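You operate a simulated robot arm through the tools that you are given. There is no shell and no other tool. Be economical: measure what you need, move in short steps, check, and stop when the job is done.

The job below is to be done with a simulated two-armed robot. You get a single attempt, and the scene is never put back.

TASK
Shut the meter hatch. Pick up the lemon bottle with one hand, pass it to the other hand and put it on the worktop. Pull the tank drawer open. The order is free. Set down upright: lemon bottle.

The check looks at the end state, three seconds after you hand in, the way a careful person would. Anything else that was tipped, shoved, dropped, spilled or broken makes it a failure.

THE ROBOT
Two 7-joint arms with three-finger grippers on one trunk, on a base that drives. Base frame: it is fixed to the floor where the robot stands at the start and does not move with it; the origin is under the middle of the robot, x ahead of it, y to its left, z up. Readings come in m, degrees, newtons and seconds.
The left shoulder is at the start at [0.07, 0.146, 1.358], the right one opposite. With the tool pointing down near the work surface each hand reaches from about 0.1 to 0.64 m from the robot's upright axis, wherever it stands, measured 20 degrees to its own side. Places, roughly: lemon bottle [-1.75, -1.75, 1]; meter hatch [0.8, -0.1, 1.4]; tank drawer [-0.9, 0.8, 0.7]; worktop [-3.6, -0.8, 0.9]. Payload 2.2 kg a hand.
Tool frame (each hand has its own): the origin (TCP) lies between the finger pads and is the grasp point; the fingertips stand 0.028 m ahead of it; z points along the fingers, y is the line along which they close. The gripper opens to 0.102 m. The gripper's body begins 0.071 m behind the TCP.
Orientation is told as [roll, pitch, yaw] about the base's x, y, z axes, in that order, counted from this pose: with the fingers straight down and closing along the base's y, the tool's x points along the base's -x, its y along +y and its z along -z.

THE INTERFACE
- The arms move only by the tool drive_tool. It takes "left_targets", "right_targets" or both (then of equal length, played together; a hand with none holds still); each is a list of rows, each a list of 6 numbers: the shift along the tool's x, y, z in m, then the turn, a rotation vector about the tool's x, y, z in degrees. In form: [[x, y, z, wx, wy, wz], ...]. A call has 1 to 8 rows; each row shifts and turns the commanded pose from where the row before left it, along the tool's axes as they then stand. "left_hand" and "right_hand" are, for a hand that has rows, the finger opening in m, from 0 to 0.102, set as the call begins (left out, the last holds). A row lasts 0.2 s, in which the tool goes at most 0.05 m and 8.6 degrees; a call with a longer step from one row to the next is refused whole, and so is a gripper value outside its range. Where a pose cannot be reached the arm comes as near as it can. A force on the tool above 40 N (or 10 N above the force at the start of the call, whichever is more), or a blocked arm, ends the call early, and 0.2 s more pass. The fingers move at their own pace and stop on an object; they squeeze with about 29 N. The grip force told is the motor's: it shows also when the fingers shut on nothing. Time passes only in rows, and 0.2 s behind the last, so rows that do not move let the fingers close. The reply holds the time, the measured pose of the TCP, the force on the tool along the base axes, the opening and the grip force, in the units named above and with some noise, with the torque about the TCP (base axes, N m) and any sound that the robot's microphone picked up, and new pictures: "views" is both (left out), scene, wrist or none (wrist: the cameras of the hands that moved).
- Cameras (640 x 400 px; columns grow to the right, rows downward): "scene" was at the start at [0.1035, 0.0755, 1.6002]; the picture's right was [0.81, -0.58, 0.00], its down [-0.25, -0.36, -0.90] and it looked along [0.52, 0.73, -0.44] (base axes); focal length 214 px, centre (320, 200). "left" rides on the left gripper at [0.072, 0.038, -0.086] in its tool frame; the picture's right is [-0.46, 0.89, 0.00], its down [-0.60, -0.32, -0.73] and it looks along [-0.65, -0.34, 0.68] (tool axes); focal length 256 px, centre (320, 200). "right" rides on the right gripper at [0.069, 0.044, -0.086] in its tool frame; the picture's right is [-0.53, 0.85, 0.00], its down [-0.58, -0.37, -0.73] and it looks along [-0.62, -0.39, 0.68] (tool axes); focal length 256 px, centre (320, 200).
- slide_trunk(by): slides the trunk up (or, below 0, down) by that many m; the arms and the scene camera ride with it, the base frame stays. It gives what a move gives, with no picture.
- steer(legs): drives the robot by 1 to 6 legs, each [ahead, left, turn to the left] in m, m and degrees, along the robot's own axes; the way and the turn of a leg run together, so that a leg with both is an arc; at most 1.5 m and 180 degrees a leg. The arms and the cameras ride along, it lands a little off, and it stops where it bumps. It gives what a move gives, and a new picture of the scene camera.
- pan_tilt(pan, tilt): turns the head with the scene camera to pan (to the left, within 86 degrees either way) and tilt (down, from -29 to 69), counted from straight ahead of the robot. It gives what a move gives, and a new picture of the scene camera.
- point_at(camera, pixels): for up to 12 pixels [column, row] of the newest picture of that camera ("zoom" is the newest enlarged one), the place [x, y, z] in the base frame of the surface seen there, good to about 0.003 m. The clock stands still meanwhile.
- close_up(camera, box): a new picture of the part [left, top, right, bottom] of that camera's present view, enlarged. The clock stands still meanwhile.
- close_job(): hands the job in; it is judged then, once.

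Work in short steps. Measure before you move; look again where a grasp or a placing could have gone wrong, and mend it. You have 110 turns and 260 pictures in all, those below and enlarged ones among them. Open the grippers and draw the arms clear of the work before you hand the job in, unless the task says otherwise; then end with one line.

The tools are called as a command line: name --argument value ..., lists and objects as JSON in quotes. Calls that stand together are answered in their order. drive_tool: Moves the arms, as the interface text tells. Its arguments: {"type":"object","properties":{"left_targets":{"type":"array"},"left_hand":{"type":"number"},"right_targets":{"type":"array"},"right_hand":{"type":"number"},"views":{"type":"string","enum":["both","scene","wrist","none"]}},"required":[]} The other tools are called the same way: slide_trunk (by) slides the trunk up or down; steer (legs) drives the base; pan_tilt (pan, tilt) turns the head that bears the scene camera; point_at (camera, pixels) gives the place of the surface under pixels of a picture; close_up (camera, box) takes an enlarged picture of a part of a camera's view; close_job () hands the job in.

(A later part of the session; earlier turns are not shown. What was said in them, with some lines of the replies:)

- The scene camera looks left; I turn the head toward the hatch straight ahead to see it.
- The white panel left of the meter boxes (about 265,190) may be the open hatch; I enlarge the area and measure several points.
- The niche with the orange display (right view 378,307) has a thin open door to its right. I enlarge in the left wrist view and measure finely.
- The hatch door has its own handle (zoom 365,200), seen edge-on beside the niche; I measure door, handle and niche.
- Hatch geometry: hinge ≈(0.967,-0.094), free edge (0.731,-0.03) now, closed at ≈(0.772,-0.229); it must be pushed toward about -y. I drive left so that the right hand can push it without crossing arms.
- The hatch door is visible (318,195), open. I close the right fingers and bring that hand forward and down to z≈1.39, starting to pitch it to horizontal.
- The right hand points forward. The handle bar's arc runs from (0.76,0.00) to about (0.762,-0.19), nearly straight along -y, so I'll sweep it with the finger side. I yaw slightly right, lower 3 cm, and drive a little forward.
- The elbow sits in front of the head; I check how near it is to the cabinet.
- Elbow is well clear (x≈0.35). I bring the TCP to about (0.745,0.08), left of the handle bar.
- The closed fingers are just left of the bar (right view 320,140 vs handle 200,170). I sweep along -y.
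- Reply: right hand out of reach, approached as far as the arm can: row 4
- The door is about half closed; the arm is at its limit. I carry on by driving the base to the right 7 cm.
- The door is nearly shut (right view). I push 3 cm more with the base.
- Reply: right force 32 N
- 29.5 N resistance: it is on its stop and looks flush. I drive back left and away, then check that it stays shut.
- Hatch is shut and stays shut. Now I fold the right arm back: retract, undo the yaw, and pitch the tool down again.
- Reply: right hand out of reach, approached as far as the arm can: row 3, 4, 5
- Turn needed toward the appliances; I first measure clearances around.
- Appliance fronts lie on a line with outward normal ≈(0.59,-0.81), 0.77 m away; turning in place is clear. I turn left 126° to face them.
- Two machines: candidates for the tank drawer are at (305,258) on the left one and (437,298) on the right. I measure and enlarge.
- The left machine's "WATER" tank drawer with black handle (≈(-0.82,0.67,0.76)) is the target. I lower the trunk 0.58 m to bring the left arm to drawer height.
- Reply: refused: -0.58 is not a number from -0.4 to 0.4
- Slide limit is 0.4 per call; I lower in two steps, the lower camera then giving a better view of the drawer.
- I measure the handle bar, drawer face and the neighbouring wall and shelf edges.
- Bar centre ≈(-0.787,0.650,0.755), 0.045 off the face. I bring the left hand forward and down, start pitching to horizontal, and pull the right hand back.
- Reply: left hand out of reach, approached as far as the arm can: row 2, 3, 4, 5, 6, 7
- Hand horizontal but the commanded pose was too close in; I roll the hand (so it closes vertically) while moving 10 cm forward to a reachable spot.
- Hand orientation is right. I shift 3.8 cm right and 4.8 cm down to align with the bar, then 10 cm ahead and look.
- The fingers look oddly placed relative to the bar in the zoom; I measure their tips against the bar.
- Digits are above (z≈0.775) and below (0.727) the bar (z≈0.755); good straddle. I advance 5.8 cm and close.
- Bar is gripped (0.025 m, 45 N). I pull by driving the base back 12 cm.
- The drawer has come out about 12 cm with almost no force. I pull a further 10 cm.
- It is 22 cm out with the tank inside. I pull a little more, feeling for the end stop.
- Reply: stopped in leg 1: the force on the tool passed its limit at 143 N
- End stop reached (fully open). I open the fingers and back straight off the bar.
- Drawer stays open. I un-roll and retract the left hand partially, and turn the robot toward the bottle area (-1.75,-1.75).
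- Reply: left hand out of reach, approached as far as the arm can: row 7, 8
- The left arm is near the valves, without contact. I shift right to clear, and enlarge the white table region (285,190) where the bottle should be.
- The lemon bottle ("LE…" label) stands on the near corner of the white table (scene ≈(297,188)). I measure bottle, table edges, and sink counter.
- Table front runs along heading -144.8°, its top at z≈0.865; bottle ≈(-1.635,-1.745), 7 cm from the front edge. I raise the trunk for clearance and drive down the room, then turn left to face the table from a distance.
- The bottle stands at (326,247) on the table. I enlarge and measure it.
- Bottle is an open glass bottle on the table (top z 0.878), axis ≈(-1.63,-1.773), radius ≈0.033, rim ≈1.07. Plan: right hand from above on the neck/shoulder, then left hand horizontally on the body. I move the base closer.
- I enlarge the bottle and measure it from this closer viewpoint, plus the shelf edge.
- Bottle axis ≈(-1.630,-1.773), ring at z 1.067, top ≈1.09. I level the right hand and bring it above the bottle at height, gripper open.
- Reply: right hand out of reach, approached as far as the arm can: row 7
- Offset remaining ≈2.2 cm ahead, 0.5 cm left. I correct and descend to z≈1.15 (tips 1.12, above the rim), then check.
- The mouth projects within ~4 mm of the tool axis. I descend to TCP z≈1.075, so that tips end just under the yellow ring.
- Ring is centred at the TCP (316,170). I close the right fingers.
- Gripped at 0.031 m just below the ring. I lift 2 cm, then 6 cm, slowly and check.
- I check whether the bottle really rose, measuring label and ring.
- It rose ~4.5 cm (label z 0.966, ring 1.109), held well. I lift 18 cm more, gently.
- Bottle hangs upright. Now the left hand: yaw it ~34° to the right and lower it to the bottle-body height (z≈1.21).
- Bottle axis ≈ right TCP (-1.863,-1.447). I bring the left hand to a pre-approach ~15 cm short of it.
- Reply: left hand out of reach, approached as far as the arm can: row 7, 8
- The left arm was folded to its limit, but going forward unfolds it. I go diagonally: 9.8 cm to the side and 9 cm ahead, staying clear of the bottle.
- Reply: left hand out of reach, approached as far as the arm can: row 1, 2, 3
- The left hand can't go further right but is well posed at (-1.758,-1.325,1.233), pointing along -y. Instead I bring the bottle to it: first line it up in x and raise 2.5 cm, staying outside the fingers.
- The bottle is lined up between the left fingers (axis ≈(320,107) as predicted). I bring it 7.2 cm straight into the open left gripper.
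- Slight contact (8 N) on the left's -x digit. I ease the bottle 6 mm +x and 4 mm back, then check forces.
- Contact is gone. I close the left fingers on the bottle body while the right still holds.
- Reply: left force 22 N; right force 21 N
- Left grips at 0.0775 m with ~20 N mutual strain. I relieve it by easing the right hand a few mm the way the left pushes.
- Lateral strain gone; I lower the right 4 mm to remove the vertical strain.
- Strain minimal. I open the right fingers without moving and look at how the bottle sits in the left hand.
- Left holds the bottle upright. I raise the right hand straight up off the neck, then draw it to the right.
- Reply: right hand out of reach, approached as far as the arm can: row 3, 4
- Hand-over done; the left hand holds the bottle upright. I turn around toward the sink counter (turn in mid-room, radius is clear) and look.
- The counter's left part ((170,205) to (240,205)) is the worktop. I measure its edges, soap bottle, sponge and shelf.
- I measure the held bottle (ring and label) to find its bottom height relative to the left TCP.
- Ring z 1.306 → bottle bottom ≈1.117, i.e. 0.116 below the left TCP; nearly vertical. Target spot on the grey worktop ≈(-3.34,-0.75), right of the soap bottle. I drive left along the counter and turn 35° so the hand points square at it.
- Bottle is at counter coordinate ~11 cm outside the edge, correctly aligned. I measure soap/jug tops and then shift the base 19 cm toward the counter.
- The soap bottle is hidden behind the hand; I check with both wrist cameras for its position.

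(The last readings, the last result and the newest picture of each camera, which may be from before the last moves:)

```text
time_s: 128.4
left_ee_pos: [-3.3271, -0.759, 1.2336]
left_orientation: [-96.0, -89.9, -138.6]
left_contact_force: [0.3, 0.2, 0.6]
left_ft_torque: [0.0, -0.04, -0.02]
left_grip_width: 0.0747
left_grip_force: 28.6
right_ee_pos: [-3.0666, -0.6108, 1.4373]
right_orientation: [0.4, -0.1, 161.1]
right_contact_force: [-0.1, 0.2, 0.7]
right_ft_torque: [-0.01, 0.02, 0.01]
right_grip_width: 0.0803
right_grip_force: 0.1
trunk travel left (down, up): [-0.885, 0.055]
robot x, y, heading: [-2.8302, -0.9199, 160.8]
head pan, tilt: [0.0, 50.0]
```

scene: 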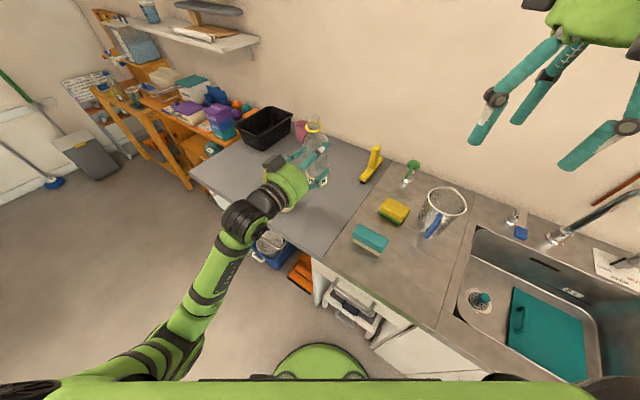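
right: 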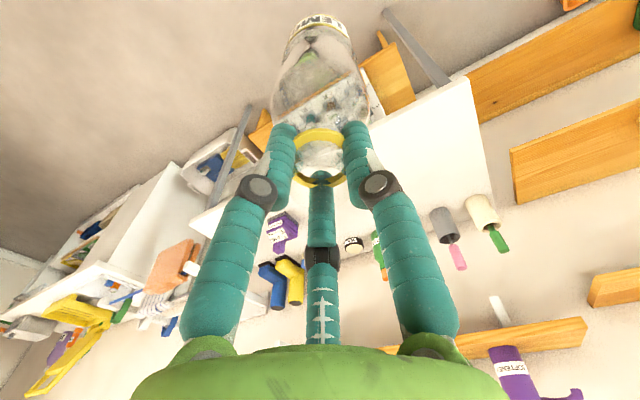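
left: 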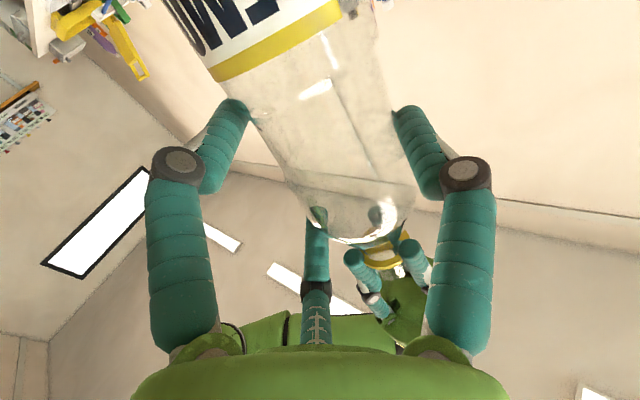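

The right wrist camera shows the soap (550,45 and spout 610,40). I measure it from there.

point_at --camera "right" --pixels '[[545, 40], [530, 60], [570, 38], [608, 40], [588, 68], [590, 65], [522, 75], [560, 60]]'

close_up --camera "right" --box '[480, 0, 640, 160]'

```text
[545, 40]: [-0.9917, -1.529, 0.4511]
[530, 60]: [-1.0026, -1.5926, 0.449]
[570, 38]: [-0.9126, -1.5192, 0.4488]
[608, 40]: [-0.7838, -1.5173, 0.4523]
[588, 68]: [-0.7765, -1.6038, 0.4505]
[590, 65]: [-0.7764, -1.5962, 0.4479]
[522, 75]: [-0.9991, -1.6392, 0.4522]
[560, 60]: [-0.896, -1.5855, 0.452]
```

```text
2.50 times, centred on (560, 80) of right
```

zoom: 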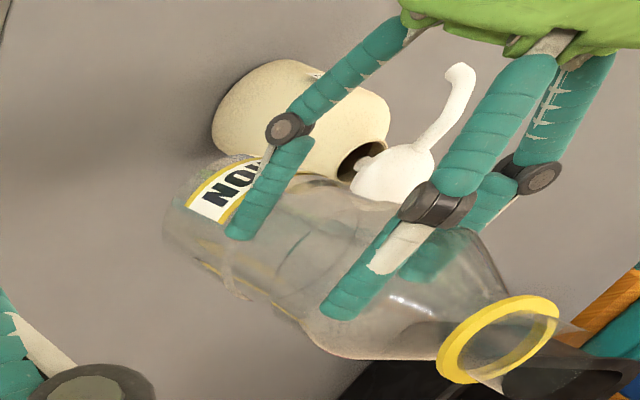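

point_at --camera "zoom" --pixels '[[270, 90], [230, 120], [340, 130], [300, 75], [460, 80], [395, 165], [360, 110], [225, 190], [240, 150], [500, 345]]'

```text
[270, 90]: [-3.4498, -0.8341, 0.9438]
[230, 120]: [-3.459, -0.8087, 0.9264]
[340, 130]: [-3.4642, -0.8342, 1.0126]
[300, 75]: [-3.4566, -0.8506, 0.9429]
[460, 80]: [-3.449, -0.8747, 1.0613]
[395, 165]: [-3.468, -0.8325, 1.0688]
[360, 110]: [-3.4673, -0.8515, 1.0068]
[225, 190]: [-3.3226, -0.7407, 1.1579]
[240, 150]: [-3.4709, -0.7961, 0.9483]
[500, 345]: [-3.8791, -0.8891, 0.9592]
```

Soap axis ≈(-3.472,-0.835); lateral clearance to the hand ≈4–5 cm. Bottle will stand ≈7.5 cm inside the edge. I lower the trunk 19.5 cm.

slide_trunk --by -0.195

pan_tilt --pan -5 --tilt 40

close_up --camera "scene" --box '[220, 110, 380, 250]'

close_up --camera "right" --box '[440, 0, 640, 160]'

```text
time_s: 130.5
left_ee_pos: [-3.3272, -0.7591, 1.0371]
left_orientation: [-96.6, -89.8, -137.9]
left_contact_force: [0.4, -1.0, 0.3]
left_ft_torque: [-0.05, 0.0, 0.01]
left_grip_width: 0.0745
left_grip_force: 29.0
right_ee_pos: [-3.0667, -0.6109, 1.2428]
right_orientation: [0.4, 0.0, 161.0]
right_contact_force: [-0.1, 0.1, -0.5]
right_ft_torque: [-0.01, 0.01, -0.03]
right_grip_width: 0.0798
right_grip_force: 0.1
trunk travel left (down, up): [-0.69, 0.25]
robot x, y, heading: [-2.8288, -0.9232, 160.5]
head pan, tilt: [0.0, 50.0]
```

```text
time_s: 131.2
left_ee_pos: [-3.3268, -0.759, 1.0386]
left_orientation: [-93.6, -89.8, -140.9]
left_contact_force: [0.3, 0.4, 0.5]
left_ft_torque: [-0.02, 0.03, 0.01]
left_grip_width: 0.0744
left_grip_force: 29.0
right_ee_pos: [-3.0676, -0.6103, 1.2417]
right_orientation: [0.5, 0.0, 161.1]
right_contact_force: [0.6, -0.3, 0.5]
right_ft_torque: [0.01, 0.0, -0.01]
right_grip_width: 0.0799
right_grip_force: 0.1
trunk travel left (down, up): [-0.69, 0.25]
robot x, y, heading: [-2.8301, -0.9216, 160.6]
head pan, tilt: [-5.0, 40.0]
```

scene: 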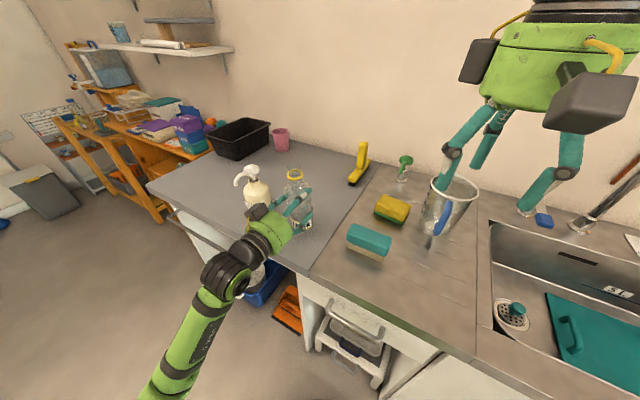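

```text
2.86 times, centred on (300, 180) of scene
```

zoom: 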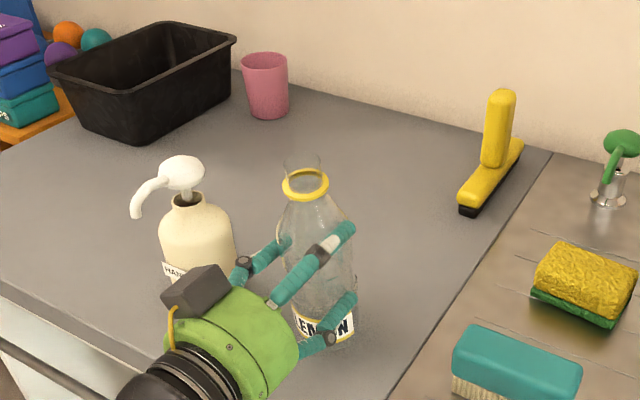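

```text
2.50 times, centred on (540, 80) of right
```

zoom: 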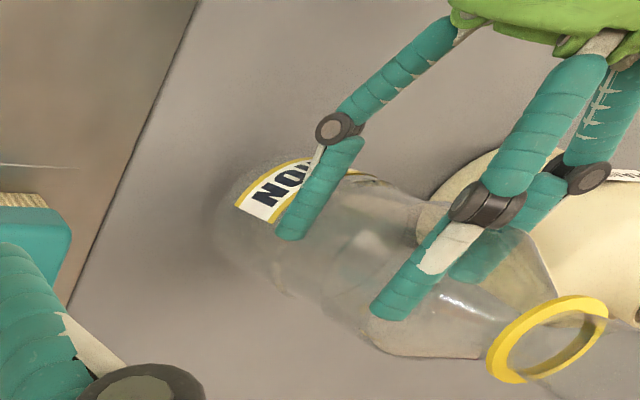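

About 2 cm remain. I lower by arm 1.6 cm slowly and read the force.

drive_tool --left_targets '[[0.005, 0, 0, 0, 0, 0], [0.005, 0, 0, 0, 0, 0], [0.006, 0, 0, 0, 0, 0], [0, 0, 0, 0, 0, 0]]' --views "none"

```text
time_s: 132.2
left_ee_pos: [-3.3283, -0.7592, 1.0218]
left_orientation: [-87.1, -89.7, -147.8]
left_contact_force: [-0.4, 0.3, 0.5]
left_ft_torque: [0.0, 0.02, 0.01]
left_grip_width: 0.0748
left_grip_force: 28.9
right_ee_pos: [-3.066, -0.6105, 1.2429]
right_orientation: [0.4, 0.0, 160.9]
right_contact_force: [0.6, -0.1, -0.2]
right_ft_torque: [0.02, 0.01, -0.02]
right_grip_width: 0.0798
right_grip_force: 0.0
trunk travel left (down, up): [-0.69, 0.25]
robot x, y, heading: [-2.8333, -0.9205, 160.6]
head pan, tilt: [-5.0, 40.0]
```

No contact yet; I go down in 3 mm rows.

drive_tool --left_targets '[[0.003, 0, 0, 0, 0, 0], [0.003, 0, 0, 0, 0, 0], [0, 0, 0, 0, 0, 0]]' --views "none"

```text
time_s: 133.0
left_ee_pos: [-3.3289, -0.7598, 1.0164]
left_orientation: [-73.9, -89.8, -161.0]
left_contact_force: [0.6, -0.1, -0.2]
left_ft_torque: [-0.02, -0.03, -0.02]
left_grip_width: 0.0747
left_grip_force: 29.0
right_ee_pos: [-3.0661, -0.6107, 1.2422]
right_orientation: [0.5, -0.1, 160.9]
right_contact_force: [-0.1, -0.5, -0.2]
right_ft_torque: [0.03, -0.01, 0.01]
right_grip_width: 0.0799
right_grip_force: 0.1
trunk travel left (down, up): [-0.69, 0.25]
robot x, y, heading: [-2.8329, -0.9247, 160.3]
head pan, tilt: [-5.0, 40.0]
```

close_up --camera "scene" --box '[250, 150, 350, 250]'

drive_tool --left_targets '[[0.003, 0, 0, 0, 0, 0], [0, 0, 0, 0, 0, 0]]' --views "none"

```text
4.00 times, centred on (300, 200) of scene
```

zoom: 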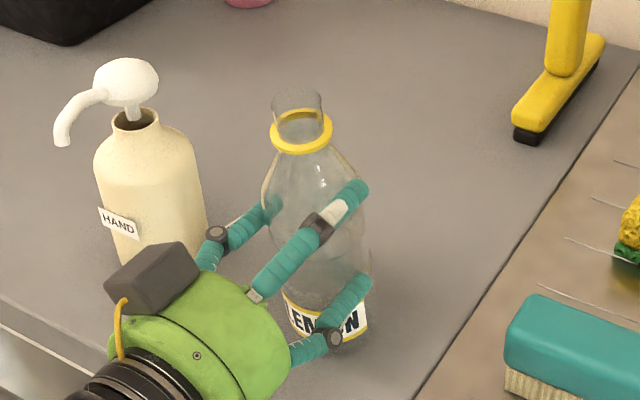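

```text
time_s: 133.6
left_ee_pos: [-3.3277, -0.7582, 1.0144]
left_orientation: [-95.4, -89.7, -139.6]
left_contact_force: [-0.5, 0.1, 1.5]
left_ft_torque: [0.02, 0.05, 0.01]
left_grip_width: 0.075
left_grip_force: 28.8
right_ee_pos: [-3.0667, -0.6108, 1.2412]
right_orientation: [0.5, 0.0, 160.9]
right_contact_force: [0.2, -0.7, 0.1]
right_ft_torque: [0.01, 0.04, 0.01]
right_grip_width: 0.0798
right_grip_force: 0.1
trunk travel left (down, up): [-0.69, 0.25]
robot x, y, heading: [-2.8308, -0.9237, 160.5]
head pan, tilt: [-5.0, 40.0]
```

Force just rises (1.5 N): first contact perhaps. One more 3 mm step to confirm.

drive_tool --left_targets '[[0.003, 0, 0, 0, 0, 0], [0, 0, 0, 0, 0, 0]]' --views "none"

```text
time_s: 134.2
left_ee_pos: [-3.326, -0.76, 1.0135]
left_orientation: [-145.6, -89.5, -89.4]
left_contact_force: [-1.2, -0.5, 11.5]
left_ft_torque: [0.08, 0.23, -0.01]
left_grip_width: 0.0748
left_grip_force: 29.2
right_ee_pos: [-3.0655, -0.611, 1.2429]
right_orientation: [0.4, -0.1, 161.0]
right_contact_force: [-0.9, -0.3, 0.2]
right_ft_torque: [-0.02, -0.02, 0.02]
right_grip_width: 0.08
right_grip_force: 0.2
trunk travel left (down, up): [-0.69, 0.25]
robot x, y, heading: [-2.8297, -0.922, 160.5]
head pan, tilt: [-5.0, 40.0]
```

Contact confirmed (11.5 N). I relieve 2 mm, then open the fingers to 0.095.

drive_tool --left_targets '[[-0.002, 0, 0, 0, 0, 0], [0, 0, 0, 0, 0, 0]]' --views "none"

drive_tool --left_targets '[[0, 0, 0, 0, 0, 0], [0, 0, 0, 0, 0, 0], [0, 0, 0, 0, 0, 0]]' --left_hand 0.1 --views "wrist"

close_up --camera "scene" --box '[250, 150, 350, 250]'

```text
time_s: 134.8
left_ee_pos: [-3.327, -0.7598, 1.0131]
left_orientation: [-104.3, -89.7, -130.7]
left_contact_force: [-1.7, 1.0, 10.3]
left_ft_torque: [0.15, 0.24, -0.01]
left_grip_width: 0.0748
left_grip_force: 29.6
right_ee_pos: [-3.0649, -0.6113, 1.2431]
right_orientation: [0.4, -0.1, 161.0]
right_contact_force: [-0.7, 0.0, 1.2]
right_ft_torque: [0.0, 0.0, 0.0]
right_grip_width: 0.0798
right_grip_force: 0.1
trunk travel left (down, up): [-0.69, 0.25]
robot x, y, heading: [-2.8297, -0.9217, 160.8]
head pan, tilt: [-5.0, 40.0]
```

```text
time_s: 135.6
left_ee_pos: [-3.3276, -0.7602, 1.0118]
left_orientation: [-72.3, -89.6, -162.9]
left_contact_force: [-0.1, 0.5, -0.4]
left_ft_torque: [0.0, 0.02, 0.0]
left_grip_width: 0.1001
left_grip_force: 0.1
right_ee_pos: [-3.0665, -0.6108, 1.2422]
right_orientation: [0.4, 0.0, 161.0]
right_contact_force: [0.2, -0.9, -0.5]
right_ft_torque: [0.01, 0.0, 0.0]
right_grip_width: 0.08
right_grip_force: 0.1
trunk travel left (down, up): [-0.69, 0.25]
robot x, y, heading: [-2.8328, -0.9223, 160.2]
head pan, tilt: [-5.0, 40.0]
```

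left: 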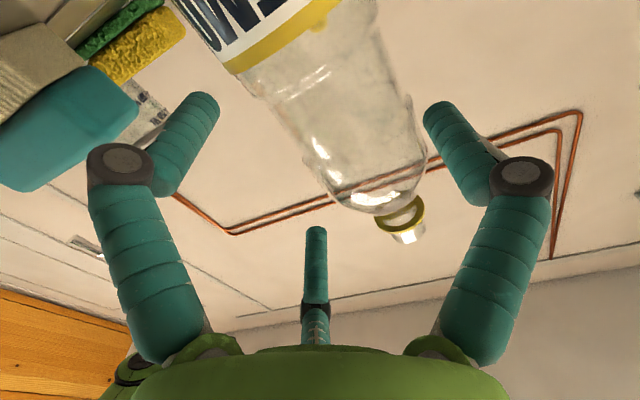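

```text
4.00 times, centred on (300, 200) of scene
```

zoom: 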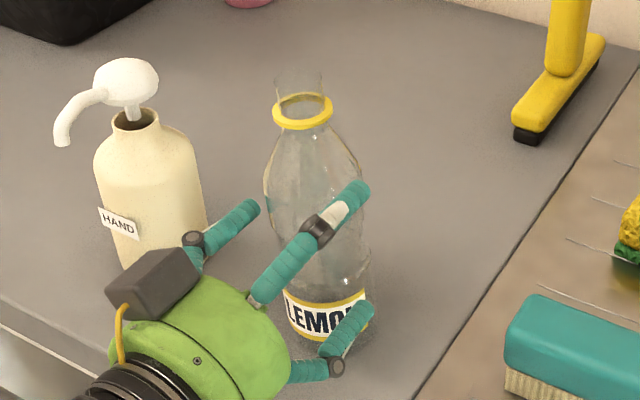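

Bottle stands upright. I retreat straight back in small steps.

drive_tool --left_targets '[[0, 0.003, -0.015, 0, 0, 0], [0, 0, -0.02, 0, 0, 0], [0, 0, -0.02, 0, 0, 0], [0, 0, -0.02, 0, 0, 0]]' --views "none"

close_up --camera "scene" --box '[220, 130, 350, 250]'

```text
time_s: 136.6
left_ee_pos: [-3.2849, -0.8221, 1.0138]
left_orientation: [-108.3, -89.9, -126.2]
left_contact_force: [-0.3, -0.6, 0.2]
left_ft_torque: [-0.04, 0.01, -0.03]
left_grip_width: 0.0999
left_grip_force: 0.0
right_ee_pos: [-3.0668, -0.6104, 1.2428]
right_orientation: [0.3, 0.1, 161.0]
right_contact_force: [0.4, -0.4, 0.2]
right_ft_torque: [0.0, 0.0, 0.05]
right_grip_width: 0.0801
right_grip_force: 0.1
trunk travel left (down, up): [-0.69, 0.25]
robot x, y, heading: [-2.828, -0.9218, 160.4]
head pan, tilt: [-5.0, 40.0]
```

```text
3.33 times, centred on (285, 190) of scene
```

zoom: 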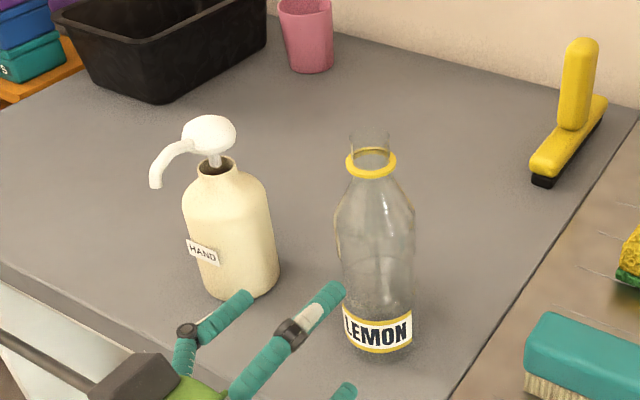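

Bottle stands free and upright. I back the base off along the same line.

steer --legs '[[-0.205, 0.143, 0]]'

close_up --camera "scene" --box '[200, 100, 400, 250]'

```text
time_s: 138.4
left_ee_pos: [-3.1416, -1.0217, 1.0116]
left_orientation: [-80.9, -89.8, -153.8]
left_contact_force: [-0.4, 0.1, -0.6]
left_ft_torque: [0.03, 0.01, 0.02]
left_grip_width: 0.1
left_grip_force: 0.1
right_ee_pos: [-2.9219, -0.8118, 1.2412]
right_orientation: [0.5, 0.2, 160.8]
right_contact_force: [0.0, 1.1, 0.7]
right_ft_torque: [0.02, 0.02, 0.0]
right_grip_width: 0.0799
right_grip_force: 0.0
trunk travel left (down, up): [-0.69, 0.25]
robot x, y, heading: [-2.6891, -1.1238, 160.1]
head pan, tilt: [-5.0, 40.0]
```

scene: 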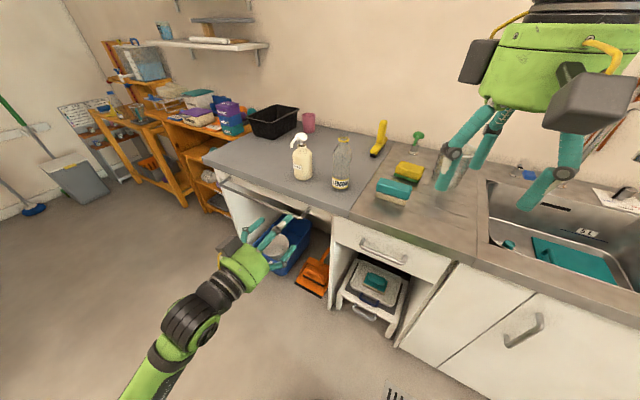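

```text
2.67 times, centred on (300, 175) of scene
```

zoom: 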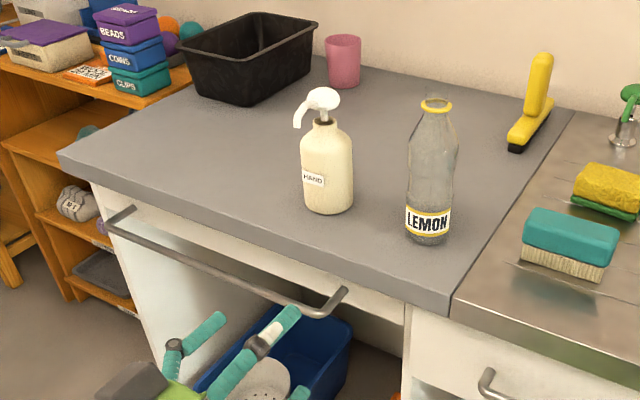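

The lemon bottle stands upright on the worktop, nothing disturbed. I back off a little more and turn to check on the drawer and hatch a last time.

steer --legs '[[-0.15, 0.1, 0], [0, 0, -80]]'

pan_tilt --pan -45 --tilt 12

close_up --camera "scene" --box '[220, 100, 420, 240]'

```text
time_s: 143.4
left_ee_pos: [-2.5551, -0.8044, 1.0123]
left_orientation: [-96.4, -89.8, 141.5]
left_contact_force: [-0.3, 0.0, -0.3]
left_ft_torque: [0.03, -0.02, -0.02]
left_grip_width: 0.1
left_grip_force: 0.1
right_ee_pos: [-2.311, -0.985, 1.2424]
right_orientation: [0.4, -0.1, 80.7]
right_contact_force: [-0.6, 0.4, -0.6]
right_ft_torque: [0.0, 0.02, -0.01]
right_grip_width: 0.0798
right_grip_force: 0.0
trunk travel left (down, up): [-0.69, 0.25]
robot x, y, heading: [-2.5774, -1.272, 80.5]
head pan, tilt: [-5.0, 40.0]
```

scene: 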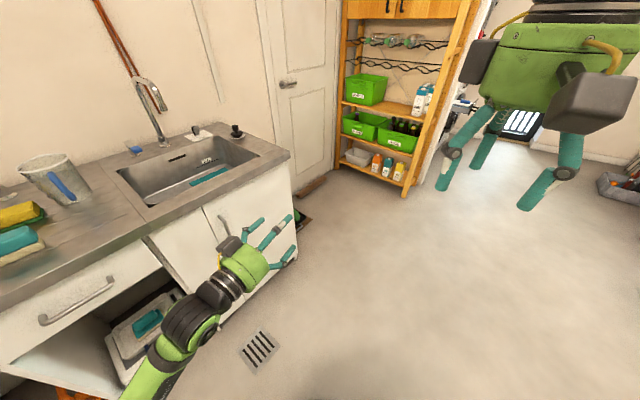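

```text
time_s: 144.5
left_ee_pos: [-2.5565, -0.8049, 1.0142]
left_orientation: [-96.8, -89.8, 142.0]
left_contact_force: [-0.9, -0.4, -1.0]
left_ft_torque: [-0.03, 0.01, 0.02]
left_grip_width: 0.0998
left_grip_force: 0.1
right_ee_pos: [-2.3109, -0.9862, 1.2423]
right_orientation: [0.4, 0.0, 80.8]
right_contact_force: [-0.7, 0.2, -0.5]
right_ft_torque: [-0.03, 0.01, -0.01]
right_grip_width: 0.0802
right_grip_force: 0.2
trunk travel left (down, up): [-0.69, 0.25]
robot x, y, heading: [-2.5758, -1.2711, 80.2]
head pan, tilt: [-45.0, 12.0]
```

scene: 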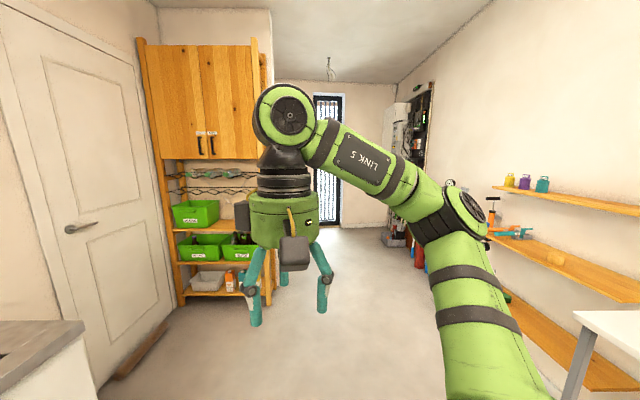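

```text
2.86 times, centred on (320, 170) of scene
```

zoom: 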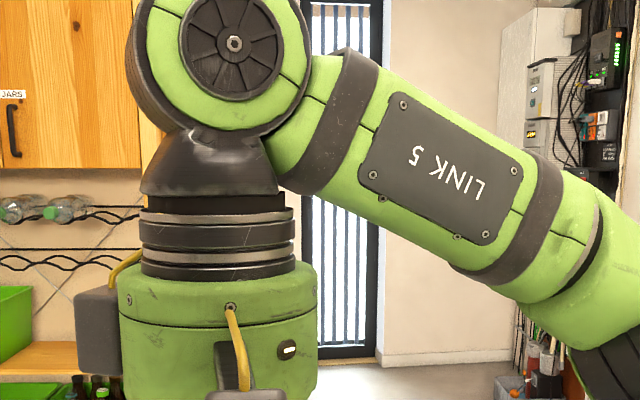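

The hatch and drawer are hidden from here, but both held when I checked them after release. The grippers are open and the arms are clear, so I hand in.

close_job

```text
The job is handed in.
```

I shut the meter hatch, pulled the tank drawer open to its stop, and passed the lemon bottle from the right hand to the left. It now stands upright on the worktop, and the job is handed in; I couldn't see the hatch or drawer again just before handing in.
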